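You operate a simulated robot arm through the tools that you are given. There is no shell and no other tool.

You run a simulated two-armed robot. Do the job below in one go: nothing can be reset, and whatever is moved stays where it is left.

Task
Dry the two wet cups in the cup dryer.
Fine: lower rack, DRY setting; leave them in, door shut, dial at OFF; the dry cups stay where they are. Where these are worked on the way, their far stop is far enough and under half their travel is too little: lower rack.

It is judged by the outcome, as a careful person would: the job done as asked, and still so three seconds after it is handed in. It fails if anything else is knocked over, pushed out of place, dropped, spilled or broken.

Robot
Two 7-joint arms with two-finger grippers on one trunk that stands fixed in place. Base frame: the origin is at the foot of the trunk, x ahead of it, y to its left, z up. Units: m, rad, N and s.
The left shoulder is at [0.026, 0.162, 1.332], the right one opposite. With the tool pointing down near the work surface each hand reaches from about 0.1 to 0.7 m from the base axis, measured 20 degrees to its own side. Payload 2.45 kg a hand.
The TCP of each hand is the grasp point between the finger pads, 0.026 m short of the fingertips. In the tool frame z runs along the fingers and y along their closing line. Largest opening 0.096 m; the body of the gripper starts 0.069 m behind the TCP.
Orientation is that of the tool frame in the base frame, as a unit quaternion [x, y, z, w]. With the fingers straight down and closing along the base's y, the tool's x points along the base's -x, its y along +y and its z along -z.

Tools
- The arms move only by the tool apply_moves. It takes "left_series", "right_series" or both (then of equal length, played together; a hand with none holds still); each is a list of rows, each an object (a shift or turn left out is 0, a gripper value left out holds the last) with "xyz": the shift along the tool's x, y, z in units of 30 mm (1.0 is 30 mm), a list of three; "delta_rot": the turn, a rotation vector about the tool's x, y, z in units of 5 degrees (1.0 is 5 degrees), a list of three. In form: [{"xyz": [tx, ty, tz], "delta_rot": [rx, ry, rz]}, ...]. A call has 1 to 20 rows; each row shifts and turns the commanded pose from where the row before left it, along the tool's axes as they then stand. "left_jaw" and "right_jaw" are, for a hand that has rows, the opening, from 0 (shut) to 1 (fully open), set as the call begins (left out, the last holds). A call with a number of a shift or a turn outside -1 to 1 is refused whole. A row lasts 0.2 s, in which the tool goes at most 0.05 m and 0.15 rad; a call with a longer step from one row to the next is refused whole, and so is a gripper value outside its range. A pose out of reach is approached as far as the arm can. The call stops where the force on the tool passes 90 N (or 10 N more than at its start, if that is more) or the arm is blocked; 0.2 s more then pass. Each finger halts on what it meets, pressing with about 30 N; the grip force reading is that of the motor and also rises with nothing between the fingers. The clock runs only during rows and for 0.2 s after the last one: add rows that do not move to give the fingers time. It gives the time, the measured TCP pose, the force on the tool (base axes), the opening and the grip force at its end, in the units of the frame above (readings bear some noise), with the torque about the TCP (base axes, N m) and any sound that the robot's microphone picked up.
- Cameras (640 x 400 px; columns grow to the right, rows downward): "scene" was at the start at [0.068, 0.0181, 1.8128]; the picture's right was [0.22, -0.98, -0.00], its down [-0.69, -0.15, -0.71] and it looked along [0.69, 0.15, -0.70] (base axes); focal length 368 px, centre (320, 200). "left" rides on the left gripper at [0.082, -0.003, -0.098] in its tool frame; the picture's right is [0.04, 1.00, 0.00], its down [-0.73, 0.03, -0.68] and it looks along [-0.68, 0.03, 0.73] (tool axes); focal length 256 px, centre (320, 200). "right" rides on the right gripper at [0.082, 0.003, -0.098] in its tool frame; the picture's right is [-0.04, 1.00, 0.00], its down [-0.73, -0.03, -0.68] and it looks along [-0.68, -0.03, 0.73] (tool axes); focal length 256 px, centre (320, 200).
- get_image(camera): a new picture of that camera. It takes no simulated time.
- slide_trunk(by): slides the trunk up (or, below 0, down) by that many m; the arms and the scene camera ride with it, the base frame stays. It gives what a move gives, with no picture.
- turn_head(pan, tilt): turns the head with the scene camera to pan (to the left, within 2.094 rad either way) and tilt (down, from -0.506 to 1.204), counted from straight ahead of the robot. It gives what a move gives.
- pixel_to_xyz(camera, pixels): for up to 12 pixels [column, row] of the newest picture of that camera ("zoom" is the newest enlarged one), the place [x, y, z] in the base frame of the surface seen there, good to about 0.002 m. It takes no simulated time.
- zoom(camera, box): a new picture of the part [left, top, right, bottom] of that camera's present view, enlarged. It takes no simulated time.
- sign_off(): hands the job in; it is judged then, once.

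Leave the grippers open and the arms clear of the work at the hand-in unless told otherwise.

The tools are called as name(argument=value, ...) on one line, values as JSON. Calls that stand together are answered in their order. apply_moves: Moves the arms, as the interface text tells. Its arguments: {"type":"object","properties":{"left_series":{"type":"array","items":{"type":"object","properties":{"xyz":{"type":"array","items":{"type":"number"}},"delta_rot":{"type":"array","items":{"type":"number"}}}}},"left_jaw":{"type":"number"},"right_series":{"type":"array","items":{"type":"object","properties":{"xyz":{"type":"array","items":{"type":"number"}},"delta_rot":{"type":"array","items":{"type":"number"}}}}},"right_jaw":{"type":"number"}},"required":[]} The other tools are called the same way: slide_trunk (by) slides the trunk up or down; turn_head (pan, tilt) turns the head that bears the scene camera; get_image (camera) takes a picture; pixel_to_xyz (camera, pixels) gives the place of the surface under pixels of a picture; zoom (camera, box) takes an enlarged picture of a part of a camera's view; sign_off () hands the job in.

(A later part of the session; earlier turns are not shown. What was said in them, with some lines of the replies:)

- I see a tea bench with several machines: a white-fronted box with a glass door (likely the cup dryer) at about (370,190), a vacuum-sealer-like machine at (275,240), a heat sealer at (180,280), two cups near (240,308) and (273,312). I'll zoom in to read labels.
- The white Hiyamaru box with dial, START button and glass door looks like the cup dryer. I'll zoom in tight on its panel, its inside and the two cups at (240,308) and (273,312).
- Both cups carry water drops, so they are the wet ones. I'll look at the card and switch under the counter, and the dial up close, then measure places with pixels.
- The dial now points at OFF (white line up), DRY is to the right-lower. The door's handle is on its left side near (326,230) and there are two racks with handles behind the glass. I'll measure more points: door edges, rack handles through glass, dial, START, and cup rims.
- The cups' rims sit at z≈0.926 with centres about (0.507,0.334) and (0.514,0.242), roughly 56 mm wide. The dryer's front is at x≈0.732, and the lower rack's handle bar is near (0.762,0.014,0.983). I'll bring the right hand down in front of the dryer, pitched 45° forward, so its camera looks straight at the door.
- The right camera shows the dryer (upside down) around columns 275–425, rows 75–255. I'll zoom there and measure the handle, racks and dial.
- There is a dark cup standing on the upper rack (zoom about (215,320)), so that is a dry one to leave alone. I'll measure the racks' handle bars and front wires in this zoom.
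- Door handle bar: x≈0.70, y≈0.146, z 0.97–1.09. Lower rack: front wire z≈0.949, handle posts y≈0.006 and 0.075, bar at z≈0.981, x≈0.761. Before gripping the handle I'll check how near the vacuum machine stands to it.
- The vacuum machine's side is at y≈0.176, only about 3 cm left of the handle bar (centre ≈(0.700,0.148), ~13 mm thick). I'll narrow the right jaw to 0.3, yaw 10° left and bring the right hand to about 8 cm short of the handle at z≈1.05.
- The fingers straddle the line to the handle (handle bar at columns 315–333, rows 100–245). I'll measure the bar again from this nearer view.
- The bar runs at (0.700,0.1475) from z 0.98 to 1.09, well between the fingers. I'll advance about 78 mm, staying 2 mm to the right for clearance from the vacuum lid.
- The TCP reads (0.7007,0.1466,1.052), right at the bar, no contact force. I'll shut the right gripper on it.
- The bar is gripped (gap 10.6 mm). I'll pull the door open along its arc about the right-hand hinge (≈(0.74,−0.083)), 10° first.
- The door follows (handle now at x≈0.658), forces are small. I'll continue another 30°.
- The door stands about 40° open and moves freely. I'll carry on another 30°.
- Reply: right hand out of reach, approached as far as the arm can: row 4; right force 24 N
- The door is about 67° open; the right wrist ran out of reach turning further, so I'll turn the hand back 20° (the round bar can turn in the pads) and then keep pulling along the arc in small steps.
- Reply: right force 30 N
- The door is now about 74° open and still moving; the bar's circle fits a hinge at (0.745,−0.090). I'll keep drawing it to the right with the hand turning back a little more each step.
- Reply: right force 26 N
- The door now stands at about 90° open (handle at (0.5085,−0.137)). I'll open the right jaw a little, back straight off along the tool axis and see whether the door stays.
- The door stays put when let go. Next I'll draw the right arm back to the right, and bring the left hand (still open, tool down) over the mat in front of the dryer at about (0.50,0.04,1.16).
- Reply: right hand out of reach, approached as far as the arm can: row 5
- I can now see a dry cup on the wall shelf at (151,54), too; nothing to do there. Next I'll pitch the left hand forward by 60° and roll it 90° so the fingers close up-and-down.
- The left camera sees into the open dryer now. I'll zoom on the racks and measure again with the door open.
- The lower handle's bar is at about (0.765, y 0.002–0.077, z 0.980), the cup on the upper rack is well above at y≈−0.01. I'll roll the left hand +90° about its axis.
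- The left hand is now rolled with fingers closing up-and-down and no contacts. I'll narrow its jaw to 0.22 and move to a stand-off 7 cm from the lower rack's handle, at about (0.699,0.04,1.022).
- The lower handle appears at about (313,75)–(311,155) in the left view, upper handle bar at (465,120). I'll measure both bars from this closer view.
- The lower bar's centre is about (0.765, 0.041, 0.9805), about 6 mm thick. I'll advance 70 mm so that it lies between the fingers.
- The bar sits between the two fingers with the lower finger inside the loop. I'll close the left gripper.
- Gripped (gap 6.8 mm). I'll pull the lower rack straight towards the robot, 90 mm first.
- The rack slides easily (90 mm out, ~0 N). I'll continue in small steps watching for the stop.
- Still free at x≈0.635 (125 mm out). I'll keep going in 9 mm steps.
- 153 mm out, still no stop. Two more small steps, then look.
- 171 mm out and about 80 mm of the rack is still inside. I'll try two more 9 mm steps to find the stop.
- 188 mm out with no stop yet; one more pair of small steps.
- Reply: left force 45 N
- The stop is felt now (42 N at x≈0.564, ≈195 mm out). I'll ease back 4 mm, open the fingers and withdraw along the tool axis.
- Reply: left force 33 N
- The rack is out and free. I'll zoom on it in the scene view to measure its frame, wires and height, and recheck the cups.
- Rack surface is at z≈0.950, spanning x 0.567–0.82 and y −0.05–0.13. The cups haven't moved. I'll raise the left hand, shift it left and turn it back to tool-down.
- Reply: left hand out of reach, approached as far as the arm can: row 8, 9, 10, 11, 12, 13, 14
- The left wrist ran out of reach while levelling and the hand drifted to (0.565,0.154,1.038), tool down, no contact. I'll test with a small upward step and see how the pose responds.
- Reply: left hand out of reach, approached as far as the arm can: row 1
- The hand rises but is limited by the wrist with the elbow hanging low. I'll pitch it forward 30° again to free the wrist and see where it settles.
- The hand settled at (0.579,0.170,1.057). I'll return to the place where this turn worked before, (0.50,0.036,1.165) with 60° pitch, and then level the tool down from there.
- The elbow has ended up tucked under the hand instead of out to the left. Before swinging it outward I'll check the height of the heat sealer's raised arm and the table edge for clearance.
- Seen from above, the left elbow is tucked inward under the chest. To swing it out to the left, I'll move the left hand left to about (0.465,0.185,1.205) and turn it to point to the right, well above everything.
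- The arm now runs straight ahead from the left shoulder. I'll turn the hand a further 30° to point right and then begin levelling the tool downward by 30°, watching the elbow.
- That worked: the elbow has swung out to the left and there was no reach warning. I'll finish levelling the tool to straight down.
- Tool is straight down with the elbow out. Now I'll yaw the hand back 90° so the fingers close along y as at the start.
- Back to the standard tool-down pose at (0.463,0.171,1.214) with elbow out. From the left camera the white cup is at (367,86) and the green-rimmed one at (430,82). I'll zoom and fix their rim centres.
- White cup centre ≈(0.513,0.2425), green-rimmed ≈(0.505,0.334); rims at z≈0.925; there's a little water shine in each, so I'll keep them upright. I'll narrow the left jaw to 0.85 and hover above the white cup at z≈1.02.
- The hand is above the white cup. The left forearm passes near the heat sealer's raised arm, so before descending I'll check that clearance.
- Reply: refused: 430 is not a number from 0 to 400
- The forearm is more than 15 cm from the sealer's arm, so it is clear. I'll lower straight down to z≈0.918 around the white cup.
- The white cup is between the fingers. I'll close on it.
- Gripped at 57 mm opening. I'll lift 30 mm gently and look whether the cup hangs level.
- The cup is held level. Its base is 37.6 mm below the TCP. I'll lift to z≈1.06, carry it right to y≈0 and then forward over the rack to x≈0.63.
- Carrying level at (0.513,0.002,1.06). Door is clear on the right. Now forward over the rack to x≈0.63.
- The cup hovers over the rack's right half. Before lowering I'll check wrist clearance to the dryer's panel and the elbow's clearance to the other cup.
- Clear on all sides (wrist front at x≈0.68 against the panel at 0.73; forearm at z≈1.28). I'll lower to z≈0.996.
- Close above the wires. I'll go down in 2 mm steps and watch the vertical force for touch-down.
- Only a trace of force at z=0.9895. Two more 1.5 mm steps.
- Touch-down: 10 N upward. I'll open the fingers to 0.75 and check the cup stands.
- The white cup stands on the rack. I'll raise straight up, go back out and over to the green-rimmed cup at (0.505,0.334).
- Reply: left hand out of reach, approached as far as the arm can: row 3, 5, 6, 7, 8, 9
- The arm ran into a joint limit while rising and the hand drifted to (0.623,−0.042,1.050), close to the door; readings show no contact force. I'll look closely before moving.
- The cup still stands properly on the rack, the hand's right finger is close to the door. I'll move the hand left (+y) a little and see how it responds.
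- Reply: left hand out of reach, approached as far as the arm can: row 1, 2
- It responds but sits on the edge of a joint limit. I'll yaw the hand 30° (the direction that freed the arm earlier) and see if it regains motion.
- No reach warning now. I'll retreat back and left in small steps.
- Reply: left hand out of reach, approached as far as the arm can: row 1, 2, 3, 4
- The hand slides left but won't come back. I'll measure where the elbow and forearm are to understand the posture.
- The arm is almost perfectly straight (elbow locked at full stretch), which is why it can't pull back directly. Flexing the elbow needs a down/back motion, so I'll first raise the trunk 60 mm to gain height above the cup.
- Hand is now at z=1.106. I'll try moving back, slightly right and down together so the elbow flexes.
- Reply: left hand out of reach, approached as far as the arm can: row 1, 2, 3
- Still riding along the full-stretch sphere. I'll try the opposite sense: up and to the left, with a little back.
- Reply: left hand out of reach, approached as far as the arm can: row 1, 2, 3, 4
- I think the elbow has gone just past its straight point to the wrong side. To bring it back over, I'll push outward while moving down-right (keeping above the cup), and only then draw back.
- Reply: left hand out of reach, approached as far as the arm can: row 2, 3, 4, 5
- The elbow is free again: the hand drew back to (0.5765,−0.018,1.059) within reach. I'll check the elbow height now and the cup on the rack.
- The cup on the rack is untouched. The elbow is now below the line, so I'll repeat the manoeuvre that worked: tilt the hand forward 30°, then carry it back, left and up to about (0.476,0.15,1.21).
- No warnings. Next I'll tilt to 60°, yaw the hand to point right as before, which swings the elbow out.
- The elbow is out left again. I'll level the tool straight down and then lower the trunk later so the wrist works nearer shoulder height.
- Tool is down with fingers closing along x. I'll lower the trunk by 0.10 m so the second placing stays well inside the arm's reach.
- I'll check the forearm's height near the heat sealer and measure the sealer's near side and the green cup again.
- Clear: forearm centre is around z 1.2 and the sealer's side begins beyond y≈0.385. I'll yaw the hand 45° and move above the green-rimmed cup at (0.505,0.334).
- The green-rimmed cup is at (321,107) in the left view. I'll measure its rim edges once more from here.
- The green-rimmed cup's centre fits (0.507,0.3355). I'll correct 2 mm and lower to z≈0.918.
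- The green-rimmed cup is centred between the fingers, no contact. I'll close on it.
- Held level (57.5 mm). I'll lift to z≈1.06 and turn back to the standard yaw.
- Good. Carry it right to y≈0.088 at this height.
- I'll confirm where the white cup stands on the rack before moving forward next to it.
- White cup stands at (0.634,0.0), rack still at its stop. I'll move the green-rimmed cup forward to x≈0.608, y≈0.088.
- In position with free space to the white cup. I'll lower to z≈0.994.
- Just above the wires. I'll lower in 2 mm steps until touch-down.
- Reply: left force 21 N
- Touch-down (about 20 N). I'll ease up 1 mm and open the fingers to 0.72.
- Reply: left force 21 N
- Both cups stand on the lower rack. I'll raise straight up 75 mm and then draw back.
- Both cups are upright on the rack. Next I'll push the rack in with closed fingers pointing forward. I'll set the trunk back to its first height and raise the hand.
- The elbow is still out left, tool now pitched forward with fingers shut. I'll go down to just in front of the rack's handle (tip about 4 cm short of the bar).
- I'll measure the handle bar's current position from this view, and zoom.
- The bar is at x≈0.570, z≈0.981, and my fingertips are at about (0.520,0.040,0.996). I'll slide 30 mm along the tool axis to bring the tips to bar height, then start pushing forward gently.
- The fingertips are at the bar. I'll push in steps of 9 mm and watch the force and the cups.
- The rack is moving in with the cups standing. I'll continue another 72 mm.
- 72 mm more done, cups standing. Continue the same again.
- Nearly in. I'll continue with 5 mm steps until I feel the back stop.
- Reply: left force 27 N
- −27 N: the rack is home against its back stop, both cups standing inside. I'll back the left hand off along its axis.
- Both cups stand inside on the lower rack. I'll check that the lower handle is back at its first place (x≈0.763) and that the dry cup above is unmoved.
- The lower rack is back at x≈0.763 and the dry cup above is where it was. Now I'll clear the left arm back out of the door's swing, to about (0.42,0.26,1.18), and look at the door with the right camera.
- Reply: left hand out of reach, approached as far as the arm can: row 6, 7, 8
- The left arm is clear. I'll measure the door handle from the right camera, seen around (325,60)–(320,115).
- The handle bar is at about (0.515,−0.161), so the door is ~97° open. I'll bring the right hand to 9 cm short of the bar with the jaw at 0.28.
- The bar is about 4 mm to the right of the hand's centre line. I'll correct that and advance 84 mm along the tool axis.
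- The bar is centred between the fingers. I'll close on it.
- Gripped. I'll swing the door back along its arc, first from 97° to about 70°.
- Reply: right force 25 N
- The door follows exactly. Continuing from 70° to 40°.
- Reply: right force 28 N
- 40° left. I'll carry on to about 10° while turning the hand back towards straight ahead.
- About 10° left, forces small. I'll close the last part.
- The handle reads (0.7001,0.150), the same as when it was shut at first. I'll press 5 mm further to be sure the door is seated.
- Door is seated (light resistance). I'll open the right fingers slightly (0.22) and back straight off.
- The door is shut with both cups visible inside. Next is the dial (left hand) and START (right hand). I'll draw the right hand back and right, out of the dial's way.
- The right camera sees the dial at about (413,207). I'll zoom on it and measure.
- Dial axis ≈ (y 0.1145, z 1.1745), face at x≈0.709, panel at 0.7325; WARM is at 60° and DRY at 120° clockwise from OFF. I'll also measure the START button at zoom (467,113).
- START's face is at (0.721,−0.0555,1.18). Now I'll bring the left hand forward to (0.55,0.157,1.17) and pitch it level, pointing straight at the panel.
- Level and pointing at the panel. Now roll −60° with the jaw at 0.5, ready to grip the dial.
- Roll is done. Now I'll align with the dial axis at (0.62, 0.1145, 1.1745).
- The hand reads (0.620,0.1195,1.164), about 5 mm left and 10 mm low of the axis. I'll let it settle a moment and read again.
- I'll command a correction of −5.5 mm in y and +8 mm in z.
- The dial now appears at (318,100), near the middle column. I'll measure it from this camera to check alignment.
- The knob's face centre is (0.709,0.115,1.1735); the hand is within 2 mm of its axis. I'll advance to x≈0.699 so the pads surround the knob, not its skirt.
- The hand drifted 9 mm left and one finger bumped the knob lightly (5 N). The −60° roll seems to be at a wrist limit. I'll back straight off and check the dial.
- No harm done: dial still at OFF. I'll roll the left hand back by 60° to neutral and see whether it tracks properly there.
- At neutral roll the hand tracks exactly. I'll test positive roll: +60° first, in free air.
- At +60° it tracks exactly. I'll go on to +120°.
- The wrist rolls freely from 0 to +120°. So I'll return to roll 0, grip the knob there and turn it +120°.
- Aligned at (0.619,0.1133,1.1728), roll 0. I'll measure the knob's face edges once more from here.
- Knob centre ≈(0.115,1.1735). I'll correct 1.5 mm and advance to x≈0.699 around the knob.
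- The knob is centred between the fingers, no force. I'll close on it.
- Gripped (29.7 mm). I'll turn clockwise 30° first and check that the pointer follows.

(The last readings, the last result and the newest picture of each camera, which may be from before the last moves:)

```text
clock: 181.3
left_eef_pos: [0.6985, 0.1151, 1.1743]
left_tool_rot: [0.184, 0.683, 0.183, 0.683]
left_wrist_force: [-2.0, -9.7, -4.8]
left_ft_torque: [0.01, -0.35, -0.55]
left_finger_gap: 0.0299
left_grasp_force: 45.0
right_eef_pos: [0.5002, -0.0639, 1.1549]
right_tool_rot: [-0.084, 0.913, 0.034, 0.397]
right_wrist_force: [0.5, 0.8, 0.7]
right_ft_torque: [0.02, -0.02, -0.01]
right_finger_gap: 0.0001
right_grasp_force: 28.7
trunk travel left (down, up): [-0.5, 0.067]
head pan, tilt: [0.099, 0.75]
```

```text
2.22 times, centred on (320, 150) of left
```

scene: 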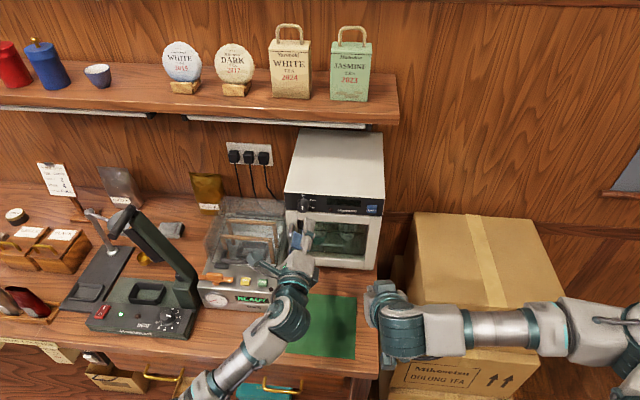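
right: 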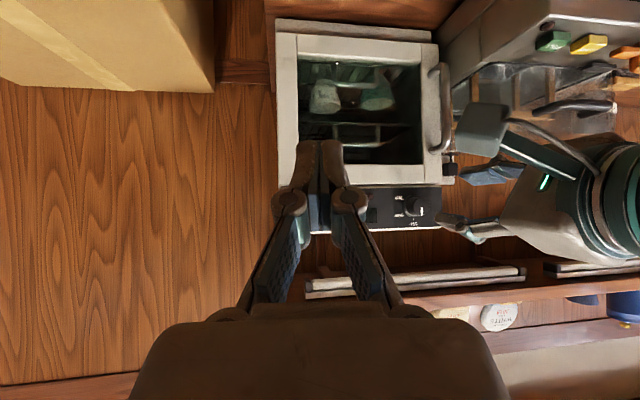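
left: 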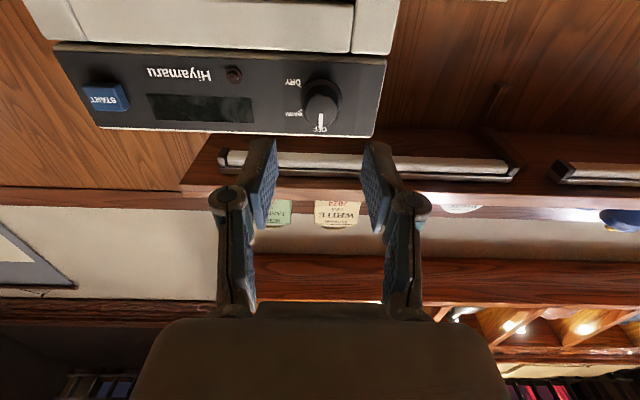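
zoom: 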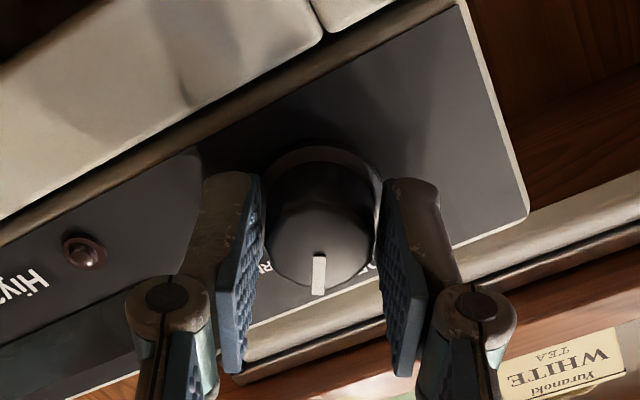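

The pointer follows the hand exactly. I'll turn the remaining 90°, in two parts, to reach DRY.

apply_moves(left_series=[{"delta_rot": [0, 0, 1]}, {"delta_rot": [0, 0, 1]}, {"delta_rot": [0, 0, 1]}, {"delta_rot": [0, 0, 1]}, {"delta_rot": [0, 0, 1]}, {"delta_rot": [0, 0, 1]}, {"delta_rot": [0, 0, 1]}, {"delta_rot": [0, 0, 1]}, {"delta_rot": [0, 0, 1]}, {"delta_rot": [0, 0, 1]}, {"delta_rot": [0, 0, 1]}, {"delta_rot": [0, 0, 1]}, {"delta_rot": [0, 0, 1]}, {"delta_rot": [0, 0, 1]}, {"delta_rot": [0, 0, 1]}, {}])

zoom(camera="scene", box=[270, 175, 370, 245])

zoom(camera="left", box=[220, 60, 420, 240])

```text
clock: 184.7
left_eef_pos: [0.6982, 0.1144, 1.1737]
left_tool_rot: [0.562, 0.431, 0.561, 0.43]
left_wrist_force: [-8.6, -13.2, -10.8]
left_ft_torque: [0.03, 0.29, -0.51]
left_finger_gap: 0.0299
left_grasp_force: 44.9
right_eef_pos: [0.4978, -0.0655, 1.1556]
right_tool_rot: [-0.085, 0.913, 0.035, 0.398]
right_wrist_force: [-0.7, -0.3, 0.3]
right_ft_torque: [-0.02, -0.02, -0.02]
right_finger_gap: 0.0
right_grasp_force: 29.1
trunk travel left (down, up): [-0.5, 0.067]
head pan, tilt: [0.099, 0.75]
```

```text
5.71 times, centred on (320, 210) of scene
```

zoom: 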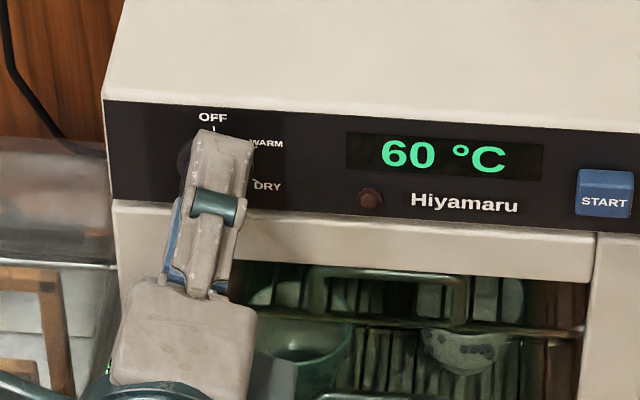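

```text
2.22 times, centred on (320, 150) of left
```

zoom: 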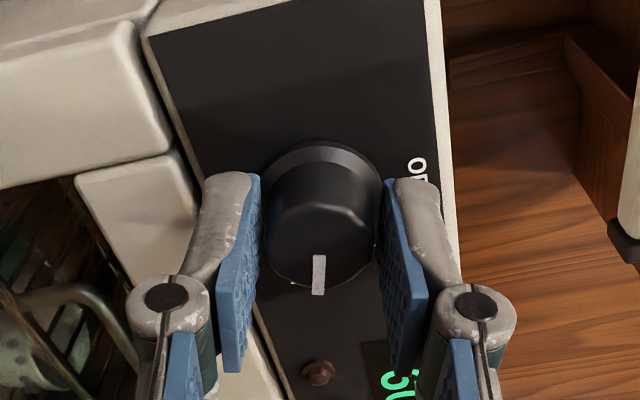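

The display shows "60 °C" at 105° of turn. I'll turn the last 15° to the DRY mark.

apply_moves(left_series=[{"delta_rot": [0, 0, 1]}, {"delta_rot": [0, 0, 1]}, {"delta_rot": [0, 0, 1]}, {}])

zoom(camera="scene", box=[270, 175, 370, 245])

zoom(camera="left", box=[220, 60, 420, 240])

```text
clock: 185.7
left_eef_pos: [0.6988, 0.1156, 1.173]
left_tool_rot: [0.613, 0.353, 0.613, 0.353]
left_wrist_force: [-10.1, -13.3, -15.5]
left_ft_torque: [0.0, 0.39, -0.22]
left_finger_gap: 0.0301
left_grasp_force: 45.1
right_eef_pos: [0.4984, -0.0637, 1.154]
right_tool_rot: [-0.084, 0.913, 0.034, 0.398]
right_wrist_force: [0.1, 0.2, -0.4]
right_ft_torque: [-0.01, 0.0, 0.02]
right_finger_gap: 0.0002
right_grasp_force: 28.1
trunk travel left (down, up): [-0.5, 0.067]
head pan, tilt: [0.099, 0.75]
```

```text
5.71 times, centred on (320, 210) of scene
```

zoom: 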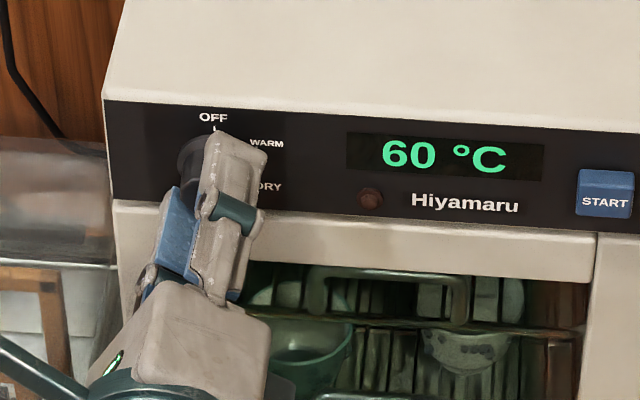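

```text
2.22 times, centred on (320, 150) of left
```

zoom: 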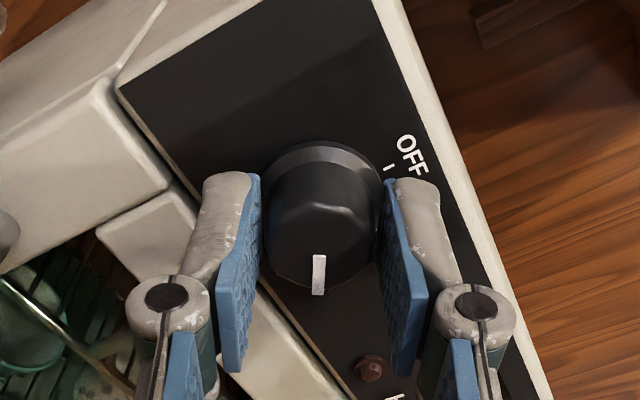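

Turned 120°. I'll release the knob and back off to see the pointer.

apply_moves(left_jaw=0.5, left_series=[{}, {}, {"xyz": [0, 0, -0.5]}, {"xyz": [0, 0, -0.8]}, {"xyz": [0, 0, -0.8]}, {"xyz": [0, 0, -0.8]}, {}])

zoom(camera="scene", box=[270, 175, 390, 255])

zoom(camera="right", box=[365, 180, 445, 235])

```text
clock: 187.3
left_eef_pos: [0.6124, 0.1187, 1.1735]
left_tool_rot: [0.612, 0.355, 0.612, 0.353]
left_wrist_force: [0.2, -0.2, 0.3]
left_ft_torque: [-0.02, 0.02, 0.03]
left_finger_gap: 0.0479
left_grasp_force: 0.1
right_eef_pos: [0.4984, -0.0621, 1.1555]
right_tool_rot: [-0.084, 0.913, 0.032, 0.398]
right_wrist_force: [-0.7, 0.1, 0.3]
right_ft_torque: [0.0, -0.02, 0.03]
right_finger_gap: 0.0
right_grasp_force: 29.0
trunk travel left (down, up): [-0.5, 0.067]
head pan, tilt: [0.099, 0.75]
```

```text
5.00 times, centred on (330, 215) of scene
```

zoom: 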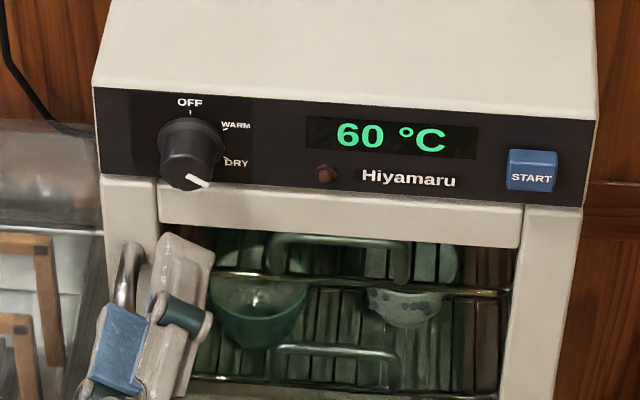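

```text
7.27 times, centred on (405, 208) of right
```

zoom: 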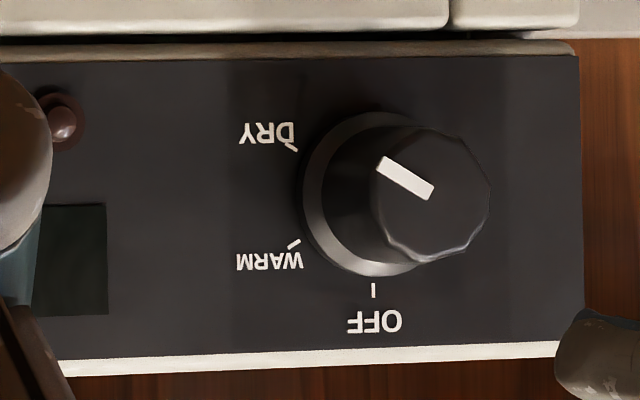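

The pointer stands at DRY and the display reads 60 °C. Now START with the right hand: I'll first level it to point straight at the panel (fingers shut).

apply_moves(right_series=[{"delta_rot": [0.73, 0, 0.684]}, {"delta_rot": [0.73, 0, 0.684]}, {"delta_rot": [0, -1, 0]}, {"delta_rot": [0, -1, 0]}, {"delta_rot": [0, -1, 0]}, {"delta_rot": [0, -1, 0]}, {"delta_rot": [0, -1, 0]}, {"delta_rot": [0, -1, 0]}, {"delta_rot": [0, -1, 0]}, {"delta_rot": [0, -1, 0]}, {"delta_rot": [0, -0.6, 0]}, {}])

get_image(camera="scene")

get_image(camera="right")

```text
clock: 189.9
left_eef_pos: [0.6111, 0.1175, 1.1739]
left_tool_rot: [0.612, 0.354, 0.612, 0.354]
left_wrist_force: [-0.4, 0.4, 0.4]
left_ft_torque: [-0.03, 0.01, 0.02]
left_finger_gap: 0.0479
left_grasp_force: 0.1
right_eef_pos: [0.494, -0.0475, 1.1644]
right_tool_rot: [-0.004, 0.707, -0.001, 0.708]
right_wrist_force: [-0.2, 0.0, -0.9]
right_ft_torque: [-0.01, 0.01, 0.02]
right_finger_gap: 0.0
right_grasp_force: 28.7
right hand out of reach, approached as far as the arm can: row 10, 11
trunk travel left (down, up): [-0.5, 0.067]
head pan, tilt: [0.099, 0.75]
```

```text
taken
```

scene: 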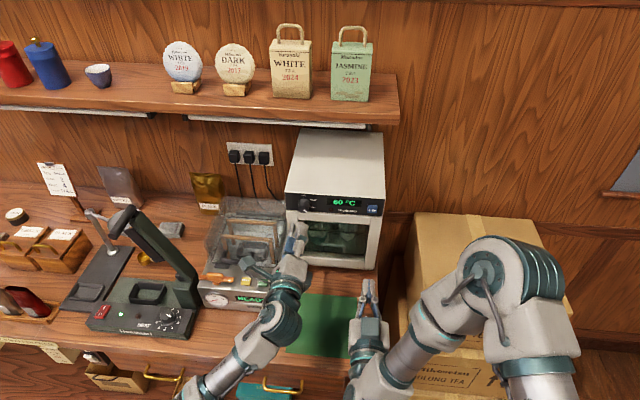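

```text
taken
```

right: 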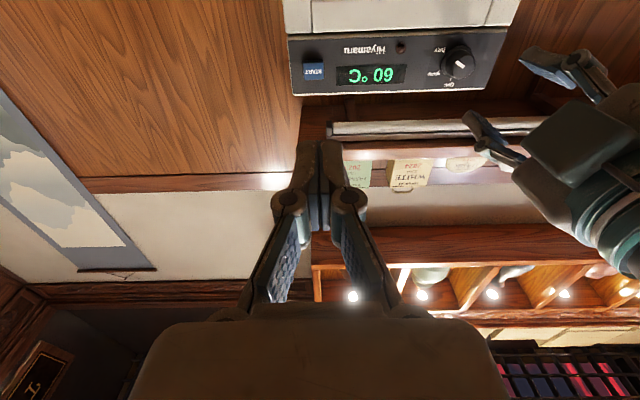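

The right hand is level. I'll advance to about 25 mm before START at (0.721,−0.0555,1.18).

apply_moves(right_series=[{"xyz": [-0.074, -0.038, 0.838]}, {"xyz": [-0.074, -0.038, 0.838]}, {"xyz": [-0.074, -0.038, 0.838]}, {"xyz": [-0.074, -0.038, 0.838]}, {"xyz": [-0.074, -0.038, 0.838]}, {"xyz": [-0.074, -0.038, 0.838]}, {"xyz": [-0.074, -0.038, 0.838]}, {}, {}])

get_image(camera="right")

zoom(camera="scene", box=[270, 170, 410, 290])

```text
clock: 191.9
left_eef_pos: [0.6116, 0.1192, 1.174]
left_tool_rot: [0.612, 0.353, 0.612, 0.354]
left_wrist_force: [-0.3, -0.2, 0.5]
left_ft_torque: [0.01, -0.03, -0.01]
left_finger_gap: 0.0481
left_grasp_force: 0.1
right_eef_pos: [0.6589, -0.0174, 1.2025]
right_tool_rot: [-0.004, 0.708, -0.003, 0.706]
right_wrist_force: [0.2, 0.2, -0.4]
right_ft_torque: [0.0, 0.02, 0.04]
right_finger_gap: 0.0001
right_grasp_force: 28.6
right hand out of reach, approached as far as the arm can: row 1, 2, 3, 4, 5, 6, 7
trunk travel left (down, up): [-0.5, 0.067]
head pan, tilt: [0.099, 0.75]
```

```text
taken
```

right: 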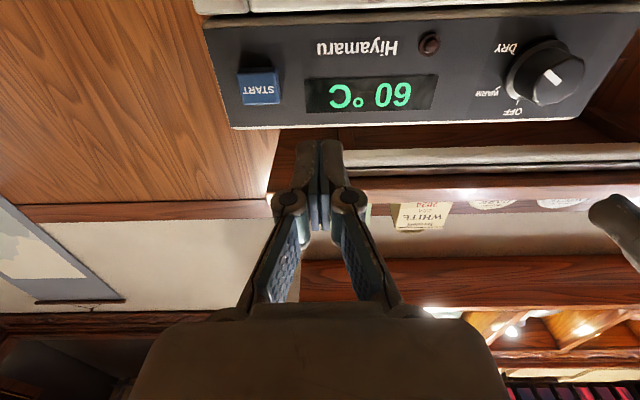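

```text
3.33 times, centred on (340, 230) of scene
```

zoom: 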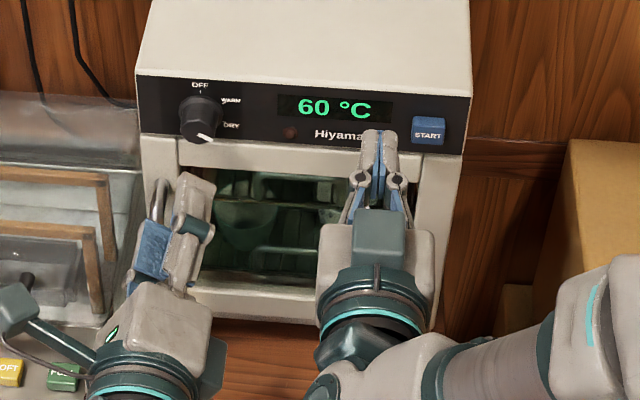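

The level posture is at the right wrist's limit and the hand sits too far left (−0.017) and high. I'll tilt it back 30° downward, which suits that arm better.

apply_moves(right_series=[{"delta_rot": [0, 1, 0]}, {"delta_rot": [0, 1, 0]}, {"delta_rot": [0, 1, 0]}, {"delta_rot": [0, 1, 0]}, {"delta_rot": [0, 1, 0]}, {"delta_rot": [0, 1, 0]}, {}])

get_image(camera="right")

```text
clock: 193.5
left_eef_pos: [0.613, 0.1195, 1.175]
left_tool_rot: [0.611, 0.354, 0.612, 0.354]
left_wrist_force: [0.2, -0.1, 0.5]
left_ft_torque: [0.0, -0.05, -0.02]
left_finger_gap: 0.048
left_grasp_force: 0.1
right_eef_pos: [0.659, -0.0186, 1.2012]
right_tool_rot: [-0.004, 0.866, -0.002, 0.501]
right_wrist_force: [0.3, -0.4, 0.2]
right_ft_torque: [-0.01, -0.01, -0.01]
right_finger_gap: 0.0001
right_grasp_force: 28.1
trunk travel left (down, up): [-0.5, 0.067]
head pan, tilt: [0.099, 0.75]
```

```text
taken
```

right: 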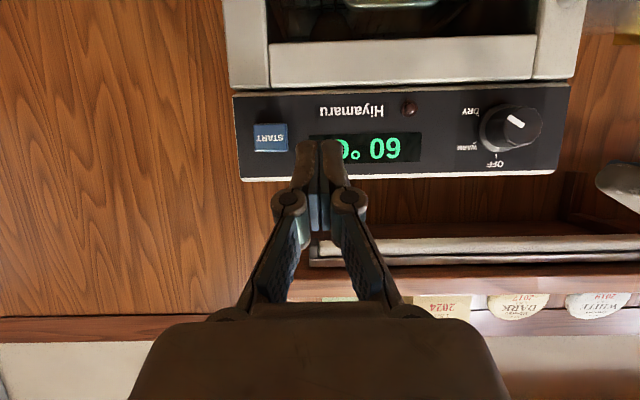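

That tracks well. I'll shift right and slightly down to stand 2 cm in front of START.

apply_moves(right_series=[{"xyz": [0.142, -0.617, 0.342]}, {"xyz": [0.142, -0.617, 0.342]}, {}])

get_image(camera="right")

zoom(camera="scene", box=[290, 175, 410, 265])

```text
clock: 194.3
left_eef_pos: [0.6118, 0.1173, 1.1746]
left_tool_rot: [0.612, 0.354, 0.613, 0.353]
left_wrist_force: [0.5, 0.0, 0.1]
left_ft_torque: [0.01, 0.0, 0.01]
left_finger_gap: 0.0479
left_grasp_force: 0.1
right_eef_pos: [0.6729, -0.0571, 1.1845]
right_tool_rot: [-0.004, 0.865, -0.001, 0.501]
right_wrist_force: [-0.5, -0.1, 0.0]
right_ft_torque: [0.02, 0.0, 0.01]
right_finger_gap: 0.0
right_grasp_force: 28.1
trunk travel left (down, up): [-0.5, 0.067]
head pan, tilt: [0.099, 0.75]
```

```text
taken
```

right: 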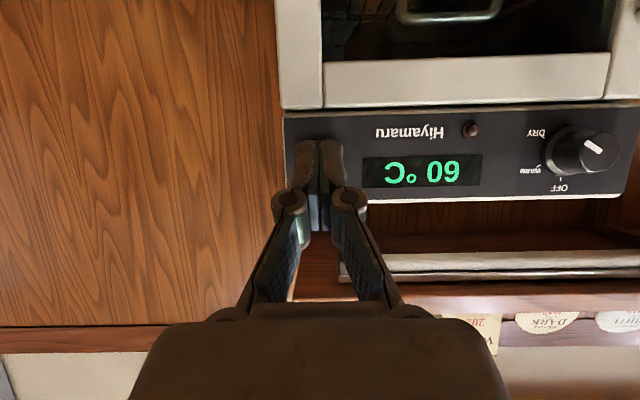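

```text
4.44 times, centred on (350, 220) of scene
```

zoom: 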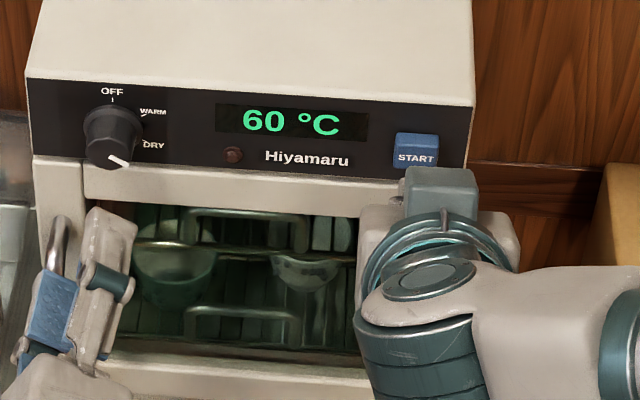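

Lined up with START. I'll push forward in small steps and watch for force, sound or a display change.

apply_moves(right_series=[{"xyz": [-0.075, 0.03, 0.13]}, {"xyz": [-0.075, 0, 0.13]}, {"xyz": [-0.075, 0, 0.13]}, {"xyz": [-0.075, 0, 0.13]}, {"xyz": [-0.05, 0, 0.087]}, {}])

zoom(camera="scene", box=[290, 175, 410, 265])

```text
clock: 195.7
left_eef_pos: [0.6123, 0.1187, 1.174]
left_tool_rot: [0.612, 0.354, 0.613, 0.353]
left_wrist_force: [-0.4, -0.1, -1.1]
left_ft_torque: [-0.04, 0.03, -0.01]
left_finger_gap: 0.048
left_grasp_force: 0.2
right_eef_pos: [0.6937, -0.0564, 1.1843]
right_tool_rot: [-0.004, 0.865, -0.002, 0.502]
right_wrist_force: [-0.3, -1.2, 0.1]
right_ft_torque: [0.03, -0.03, 0.03]
right_finger_gap: 0.0
right_grasp_force: 28.2
trunk travel left (down, up): [-0.5, 0.067]
head pan, tilt: [0.099, 0.75]
```

```text
4.44 times, centred on (350, 220) of scene
```

zoom: 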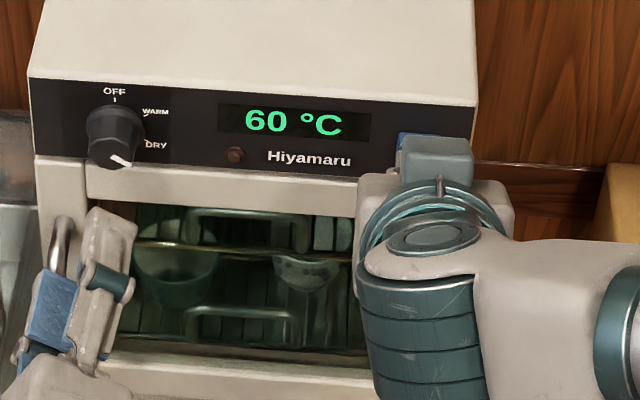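

No contact yet. A few more 2 mm steps.

apply_moves(right_series=[{"xyz": [-0.035, 0, 0.06]}, {"xyz": [-0.035, 0, 0.06]}, {"xyz": [-0.035, 0, 0.06]}, {}])

zoom(camera="scene", box=[290, 175, 410, 265])

```text
clock: 196.7
left_eef_pos: [0.6115, 0.1178, 1.1744]
left_tool_rot: [0.612, 0.355, 0.613, 0.353]
left_wrist_force: [-0.2, 0.2, 0.1]
left_ft_torque: [0.01, -0.01, 0.0]
left_finger_gap: 0.0479
left_grasp_force: 0.0
right_eef_pos: [0.699, -0.0561, 1.1838]
right_tool_rot: [-0.005, 0.865, -0.002, 0.502]
right_wrist_force: [-3.5, 0.7, 0.3]
right_ft_torque: [0.02, -0.05, 0.05]
right_finger_gap: 0.006
right_grasp_force: 28.4
trunk travel left (down, up): [-0.5, 0.067]
head pan, tilt: [0.099, 0.75]
heard: click
```

```text
4.44 times, centred on (350, 220) of scene
```

zoom: 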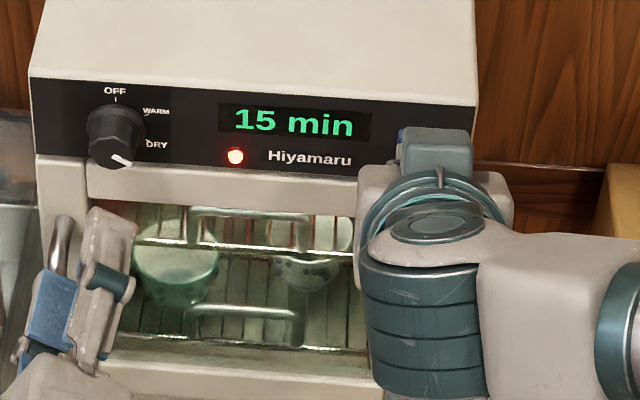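

Click heard; the lamp is red and the display reads "15 min". I'll back the right hand off and watch the time.

apply_moves(right_series=[{"xyz": [0.1, 0, -0.2]}, {"xyz": [0.3, 0, -0.5]}, {"xyz": [0.3, 0, -0.5]}, {"xyz": [0.3, 0, -0.5]}, {}, {}, {}, {}, {}, {}])

zoom(camera="scene", box=[290, 175, 410, 265])

```text
clock: 198.9
left_eef_pos: [0.612, 0.1186, 1.1753]
left_tool_rot: [0.612, 0.353, 0.612, 0.354]
left_wrist_force: [0.5, 0.7, -0.7]
left_ft_torque: [0.0, 0.0, 0.05]
left_finger_gap: 0.0477
left_grasp_force: 0.0
right_eef_pos: [0.6413, -0.0552, 1.1841]
right_tool_rot: [-0.005, 0.865, -0.001, 0.502]
right_wrist_force: [-0.4, 0.5, -0.5]
right_ft_torque: [-0.01, -0.05, 0.0]
right_finger_gap: 0.0002
right_grasp_force: 28.7
trunk travel left (down, up): [-0.5, 0.067]
head pan, tilt: [0.099, 0.75]
```

```text
4.44 times, centred on (350, 220) of scene
```

zoom: 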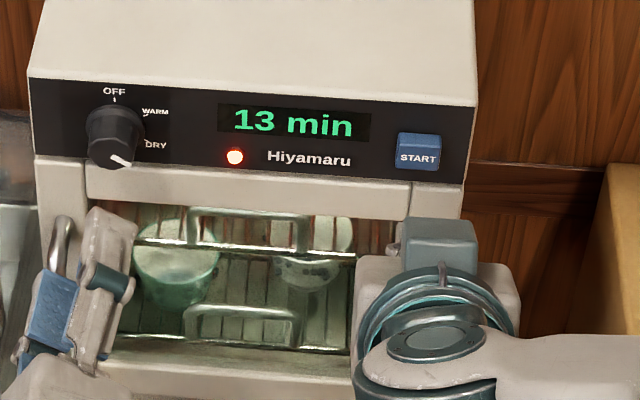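

It counts down about one minute per second. While it runs I'll move the right arm back out to the right.

apply_moves(right_series=[{"xyz": [0.417, -0.667, -0.722]}, {"xyz": [0.417, -0.667, -0.722]}, {"xyz": [0.417, -0.667, -0.722]}, {"xyz": [0.417, -0.667, -0.722]}, {"xyz": [0.417, -0.667, -0.722]}, {"xyz": [0.417, -0.667, -0.722]}, {}, {}, {}, {}, {}, {}, {}, {}, {}, {}, {}, {}, {}, {}])

zoom(camera="scene", box=[270, 175, 410, 285])

```text
clock: 203.1
left_eef_pos: [0.6126, 0.1168, 1.1755]
left_tool_rot: [0.612, 0.354, 0.612, 0.354]
left_wrist_force: [0.0, -0.1, -0.9]
left_ft_torque: [0.01, -0.03, 0.0]
left_finger_gap: 0.0479
left_grasp_force: 0.0
right_eef_pos: [0.4912, -0.1812, 1.1835]
right_tool_rot: [-0.004, 0.865, -0.002, 0.501]
right_wrist_force: [-0.5, -0.1, -0.3]
right_ft_torque: [0.0, -0.01, 0.02]
right_finger_gap: 0.0
right_grasp_force: 28.2
trunk travel left (down, up): [-0.5, 0.067]
head pan, tilt: [0.099, 0.75]
```

```text
3.64 times, centred on (340, 230) of scene
```

zoom: 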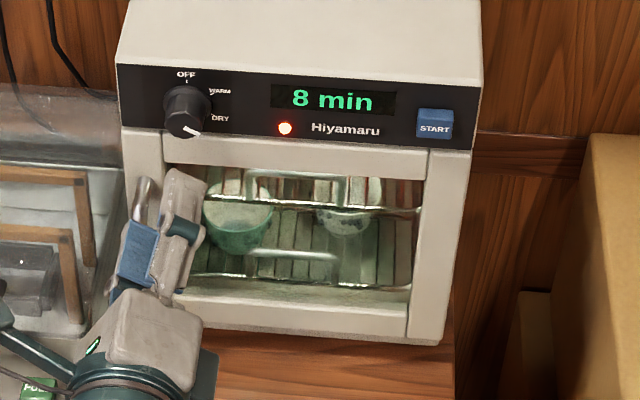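

8 min left on the display. I'll wait another 4 s.

apply_moves(right_series=[{}, {}, {}, {}, {}, {}, {}, {}, {}, {}, {}, {}, {}, {}, {}, {}, {}, {}, {}, {}])

zoom(camera="scene", box=[270, 175, 410, 285])

```text
clock: 207.3
left_eef_pos: [0.6131, 0.1175, 1.1745]
left_tool_rot: [0.612, 0.354, 0.612, 0.354]
left_wrist_force: [-0.5, 0.0, 0.9]
left_ft_torque: [0.0, -0.01, 0.02]
left_finger_gap: 0.0482
left_grasp_force: 0.1
right_eef_pos: [0.4896, -0.1804, 1.1839]
right_tool_rot: [-0.005, 0.865, -0.001, 0.501]
right_wrist_force: [0.2, 1.0, 0.1]
right_ft_torque: [0.01, -0.02, 0.04]
right_finger_gap: 0.0003
right_grasp_force: 28.4
trunk travel left (down, up): [-0.5, 0.067]
head pan, tilt: [0.099, 0.75]
```

```text
3.64 times, centred on (340, 230) of scene
```

zoom: 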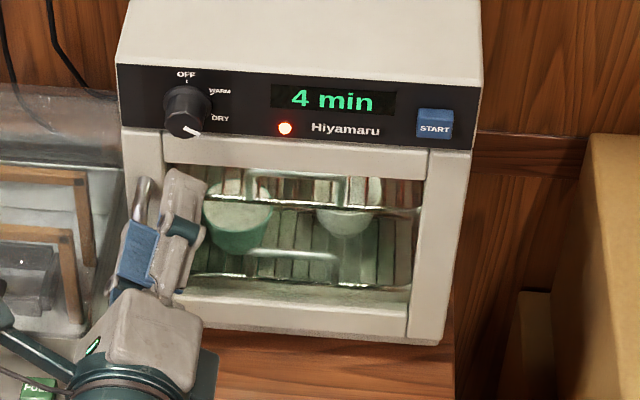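

4 min left, and the drops have already gone from the cups. Another 4 s.

apply_moves(right_series=[{}, {}, {}, {}, {}, {}, {}, {}, {}, {}, {}, {}, {}, {}, {}, {}, {}, {}, {}, {}])

zoom(camera="scene", box=[270, 175, 410, 285])

```text
clock: 211.5
left_eef_pos: [0.6126, 0.1167, 1.1748]
left_tool_rot: [0.612, 0.354, 0.612, 0.353]
left_wrist_force: [-0.1, 0.2, -0.6]
left_ft_torque: [0.02, 0.01, -0.01]
left_finger_gap: 0.0479
left_grasp_force: 0.1
right_eef_pos: [0.4899, -0.1808, 1.1839]
right_tool_rot: [-0.005, 0.866, -0.001, 0.501]
right_wrist_force: [0.0, 1.1, 0.1]
right_ft_torque: [0.01, -0.06, 0.02]
right_finger_gap: 0.0
right_grasp_force: 28.1
trunk travel left (down, up): [-0.5, 0.067]
head pan, tilt: [0.099, 0.75]
```

```text
3.64 times, centred on (340, 230) of scene
```

zoom: 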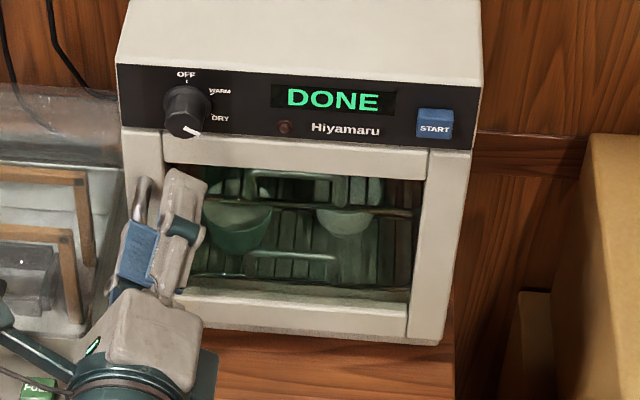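

The display reads DONE and the lamp is off. Now the dial back to OFF: the left hand, still rolled +120°, advances around the knob again.

apply_moves(left_series=[{"xyz": [-0.07, 0, 0.5]}, {"xyz": [0, 0, 0.7]}, {"xyz": [0, 0, 0.7]}, {"xyz": [0, 0, 0.6]}, {"xyz": [0, 0, 0.36]}, {}])

zoom(camera="left", box=[220, 60, 420, 240])

```text
clock: 212.9
left_eef_pos: [0.6972, 0.1132, 1.1719]
left_tool_rot: [0.612, 0.354, 0.612, 0.353]
left_wrist_force: [0.9, 0.8, 0.2]
left_ft_torque: [0.04, 0.01, -0.03]
left_finger_gap: 0.0478
left_grasp_force: 0.0
right_eef_pos: [0.4907, -0.1815, 1.1847]
right_tool_rot: [-0.004, 0.866, -0.002, 0.501]
right_wrist_force: [-0.6, -0.4, 1.6]
right_ft_torque: [-0.03, -0.04, 0.0]
right_finger_gap: 0.0
right_grasp_force: 28.6
trunk travel left (down, up): [-0.5, 0.067]
head pan, tilt: [0.099, 0.75]
```

```text
2.22 times, centred on (320, 150) of left
```

zoom: 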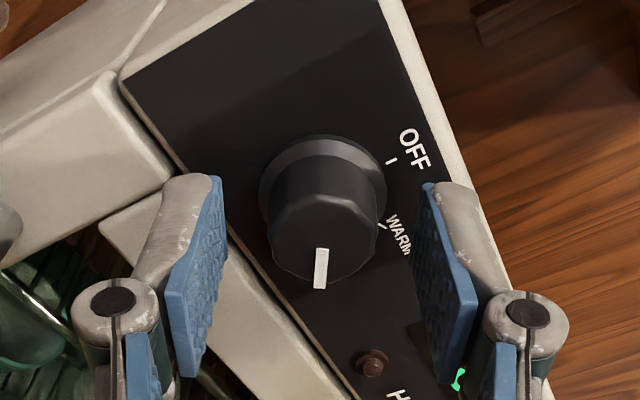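

The knob is again centred between the fingers. I'll close and turn back −120° to OFF.

apply_moves(left_jaw=0, left_series=[{}, {}, {}])

apply_moves(left_series=[{"delta_rot": [0, 0, -1]}, {"delta_rot": [0, 0, -1]}, {"delta_rot": [0, 0, -1]}, {"delta_rot": [0, 0, -1]}, {"delta_rot": [0, 0, -1]}, {"delta_rot": [0, 0, -1]}, {"delta_rot": [0, 0, -1]}, {"delta_rot": [0, 0, -1]}, {"delta_rot": [0, 0, -1]}, {"delta_rot": [0, 0, -1]}, {"delta_rot": [0, 0, -1]}, {"delta_rot": [0, 0, -1]}, {"delta_rot": [0, 0, -1]}, {"delta_rot": [0, 0, -1]}, {"delta_rot": [0, 0, -1]}, {"delta_rot": [0, 0, -1]}, {"delta_rot": [0, 0, -1]}, {"delta_rot": [0, 0, -1]}, {}])

zoom(camera="scene", box=[270, 175, 370, 245])

zoom(camera="left", box=[220, 60, 420, 240])

```text
clock: 213.7
left_eef_pos: [0.6959, 0.1148, 1.1734]
left_tool_rot: [0.612, 0.353, 0.613, 0.354]
left_wrist_force: [-1.1, -1.3, 2.8]
left_ft_torque: [0.0, 0.02, -0.16]
left_finger_gap: 0.0291
left_grasp_force: 44.8
right_eef_pos: [0.4903, -0.1812, 1.1838]
right_tool_rot: [-0.003, 0.865, -0.002, 0.501]
right_wrist_force: [0.2, -1.0, -0.1]
right_ft_torque: [0.04, 0.0, -0.04]
right_finger_gap: 0.0
right_grasp_force: 28.6
trunk travel left (down, up): [-0.5, 0.067]
head pan, tilt: [0.099, 0.75]
```

```text
clock: 217.7
left_eef_pos: [0.6964, 0.1149, 1.1751]
left_tool_rot: [0.182, 0.682, 0.182, 0.684]
left_wrist_force: [9.4, -3.6, 19.3]
left_ft_torque: [0.02, -0.01, 0.11]
left_finger_gap: 0.0288
left_grasp_force: 44.5
right_eef_pos: [0.4898, -0.1819, 1.1834]
right_tool_rot: [-0.005, 0.865, 0.0, 0.501]
right_wrist_force: [-0.4, 0.3, -0.4]
right_ft_torque: [-0.01, 0.01, -0.01]
right_finger_gap: 0.0
right_grasp_force: 28.2
trunk travel left (down, up): [-0.5, 0.067]
head pan, tilt: [0.099, 0.75]
```

```text
5.71 times, centred on (320, 210) of scene
```

zoom: 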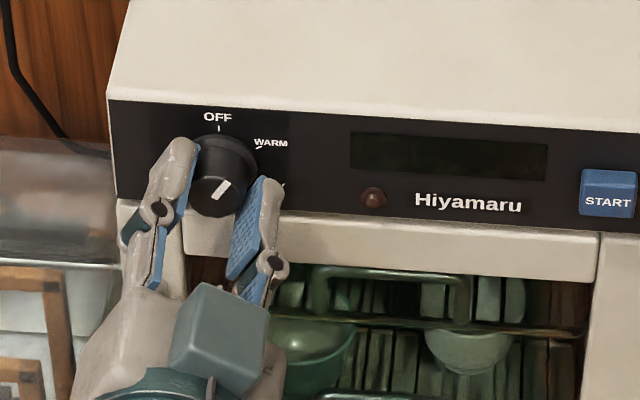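

```text
2.22 times, centred on (320, 150) of left
```

zoom: 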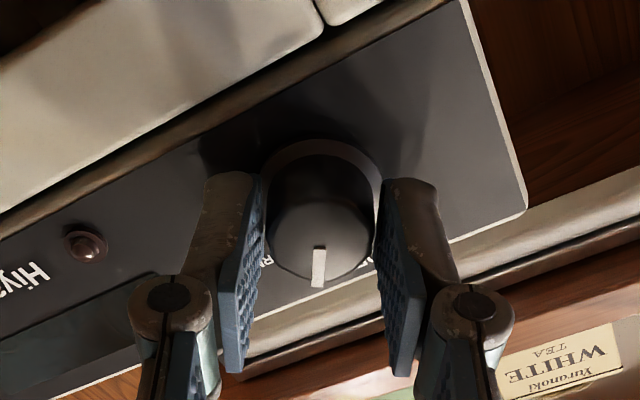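

The pointer has followed to 30°, display dark. I'll turn the last 30° to the OFF mark.

apply_moves(left_series=[{"delta_rot": [0, 0, -1]}, {"delta_rot": [0, 0, -1]}, {"delta_rot": [0, 0, -1]}, {"delta_rot": [0, 0, -1]}, {"delta_rot": [0, 0, -1]}, {"delta_rot": [0, 0, -1]}, {}])

zoom(camera="left", box=[220, 60, 420, 240])

```text
clock: 219.3
left_eef_pos: [0.6963, 0.1142, 1.174]
left_tool_rot: [-0.001, 0.706, -0.001, 0.708]
left_wrist_force: [10.0, -1.2, 22.4]
left_ft_torque: [-0.02, -0.37, 0.01]
left_finger_gap: 0.0287
left_grasp_force: 45.1
right_eef_pos: [0.4893, -0.1816, 1.1845]
right_tool_rot: [-0.005, 0.865, -0.001, 0.501]
right_wrist_force: [0.8, 0.7, 0.4]
right_ft_torque: [-0.01, -0.02, 0.02]
right_finger_gap: 0.0003
right_grasp_force: 28.3
trunk travel left (down, up): [-0.5, 0.067]
head pan, tilt: [0.099, 0.75]
```

```text
2.22 times, centred on (320, 150) of left
```

zoom: 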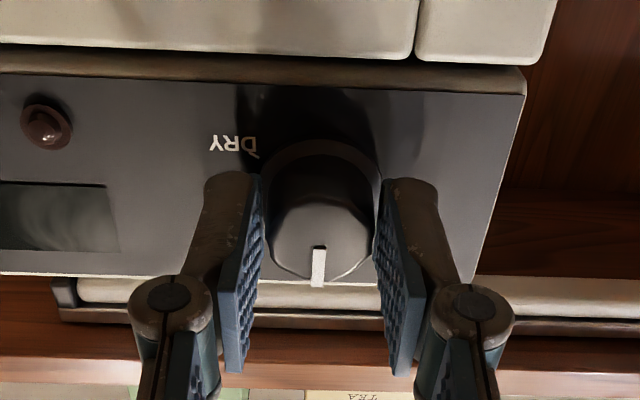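

The pointer is at OFF. I'll open the fingers and back straight off.

apply_moves(left_jaw=0.5, left_series=[{}, {}, {"xyz": [0, 0, -0.5]}, {"xyz": [0, 0, -0.8]}, {"xyz": [0, 0, -0.8]}, {"xyz": [0, 0, -0.8]}, {"xyz": [0, 0, -0.8]}, {}])

zoom(camera="scene", box=[270, 175, 410, 285])

zoom(camera="left", box=[60, 30, 420, 200])

```text
clock: 221.1
left_eef_pos: [0.5854, 0.115, 1.1726]
left_tool_rot: [-0.001, 0.708, 0.001, 0.707]
left_wrist_force: [0.3, 0.7, 1.5]
left_ft_torque: [0.03, -0.02, -0.03]
left_finger_gap: 0.0482
left_grasp_force: 0.2
right_eef_pos: [0.4907, -0.1804, 1.1832]
right_tool_rot: [-0.003, 0.866, -0.002, 0.501]
right_wrist_force: [0.2, 1.4, 0.4]
right_ft_torque: [-0.04, -0.01, -0.01]
right_finger_gap: 0.0
right_grasp_force: 28.1
trunk travel left (down, up): [-0.5, 0.067]
head pan, tilt: [0.099, 0.75]
```

```text
3.64 times, centred on (340, 230) of scene
```

zoom: 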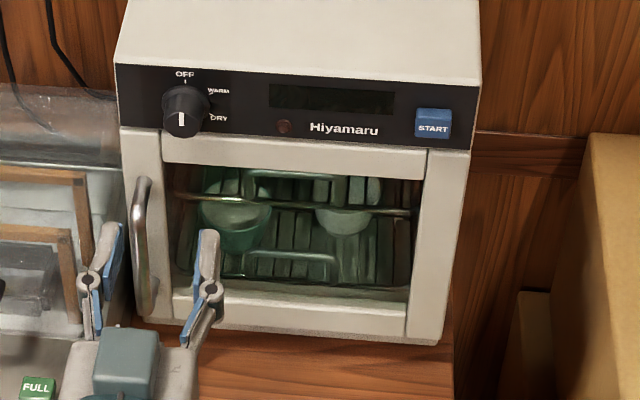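

```text
1.78 times, centred on (240, 115) of left
```

zoom: 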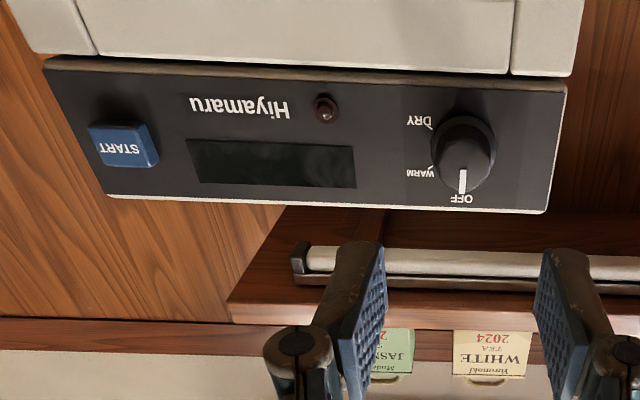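

Dial at OFF, display dark, both cups dry on the lower rack. I'll check that the door is flush by measuring points on it, then look at the whole bench.

get_image(camera="scene")

pixel_to_xyz(camera="scene", pixels=[[309, 218], [313, 255], [308, 240], [385, 224], [384, 255], [340, 217], [350, 259], [311, 200]])

```text
taken
```

scene: 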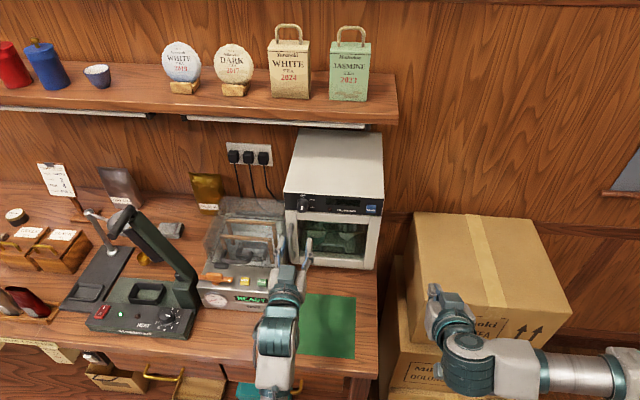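

```text
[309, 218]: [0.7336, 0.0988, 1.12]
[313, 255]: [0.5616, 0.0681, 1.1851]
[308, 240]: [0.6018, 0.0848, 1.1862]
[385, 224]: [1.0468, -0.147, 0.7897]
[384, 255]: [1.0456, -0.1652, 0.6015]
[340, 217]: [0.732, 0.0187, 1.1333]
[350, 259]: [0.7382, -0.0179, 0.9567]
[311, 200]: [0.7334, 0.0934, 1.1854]
```

The door front is at x≈0.733 as at the start, so it is fully shut. I'll withdraw both arms and open both grippers.

apply_moves(left_jaw=1, right_jaw=1, left_series=[{"xyz": [-0.25, 0.4, -0.6]}, {"xyz": [-0.25, 0.4, -0.6]}, {"xyz": [-0.25, 0.6, -0.6]}, {"xyz": [-0.25, 0.6, -0.4]}, {}, {}], right_series=[{"xyz": [0.044, -0.444, -0.744]}, {"xyz": [0.044, -0.444, -0.744]}, {"xyz": [0.044, -0.444, -0.744]}, {}, {}, {}])

get_image(camera="scene")

zoom(camera="scene", box=[270, 175, 410, 285])

```text
clock: 222.5
left_eef_pos: [0.521, 0.1744, 1.2023]
left_tool_rot: [0.0, 0.707, 0.0, 0.707]
left_wrist_force: [-0.4, -0.4, -0.8]
left_ft_torque: [0.0, 0.0, 0.0]
left_finger_gap: 0.096
left_grasp_force: 0.0
right_eef_pos: [0.4645, -0.2169, 1.211]
right_tool_rot: [-0.005, 0.865, 0.0, 0.501]
right_wrist_force: [0.2, 0.5, 0.0]
right_ft_torque: [0.02, 0.01, -0.03]
right_finger_gap: 0.0959
right_grasp_force: 0.1
right hand out of reach, approached as far as the arm can: row 2, 3
trunk travel left (down, up): [-0.5, 0.067]
head pan, tilt: [0.099, 0.75]
```

```text
taken
```

scene: 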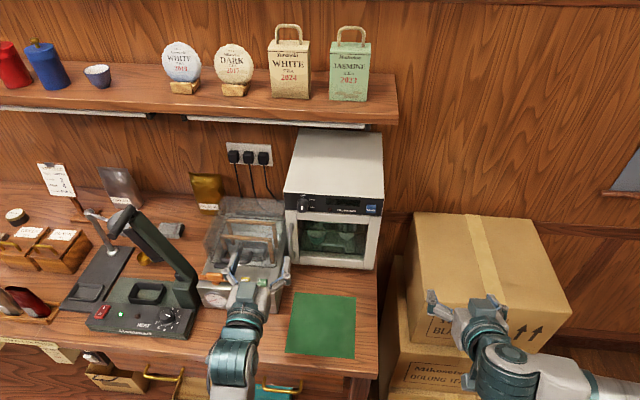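

```text
3.64 times, centred on (340, 230) of scene
```

zoom: 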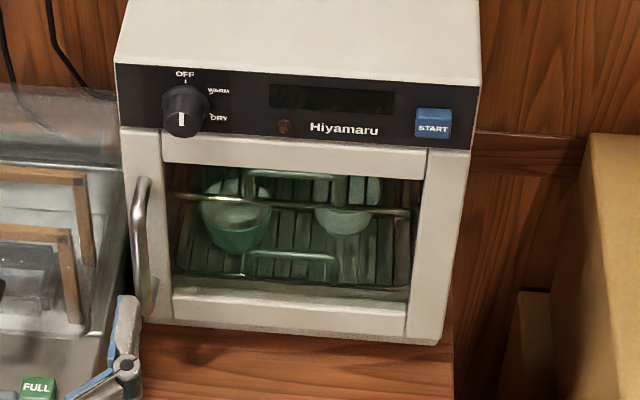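

The door is shut, the dial is at OFF and the display is dark. Both cups stand dry on the lower rack, and the other dry cups and the rest of the bench are in place. Both grippers are open and clear of the work, so I'm handing in.

sign_off()

```text
The job is handed in.
```

The two wet cups are dried and standing upright on the dryer's lower rack. The door is shut, the dial is at OFF, and the job is handed in; I don't have the verdict.

- **Drying:** I set the dial to DRY and pressed START. The display counted down from 15 min to DONE before I turned the dial back. By then the water drops were gone from both cups.
- **Lower rack:** I pulled it out to its far stop for loading and pushed it back to its rear stop afterwards.
- **Dry cups:** the one on the dryer's upper rack and the one on the wall shelf were not touched.
- **Slips along the way:**
  - The left arm locked at full stretch twice. Once its hand drifted close to the open door, but no contact force registered.
  - One finger lightly bumped the dial on the first attempt to grip it, and the dial stayed at OFF.

At hand-in both grippers were open and both arms were clear of the dryer. I saw nothing else on the bench out of place.
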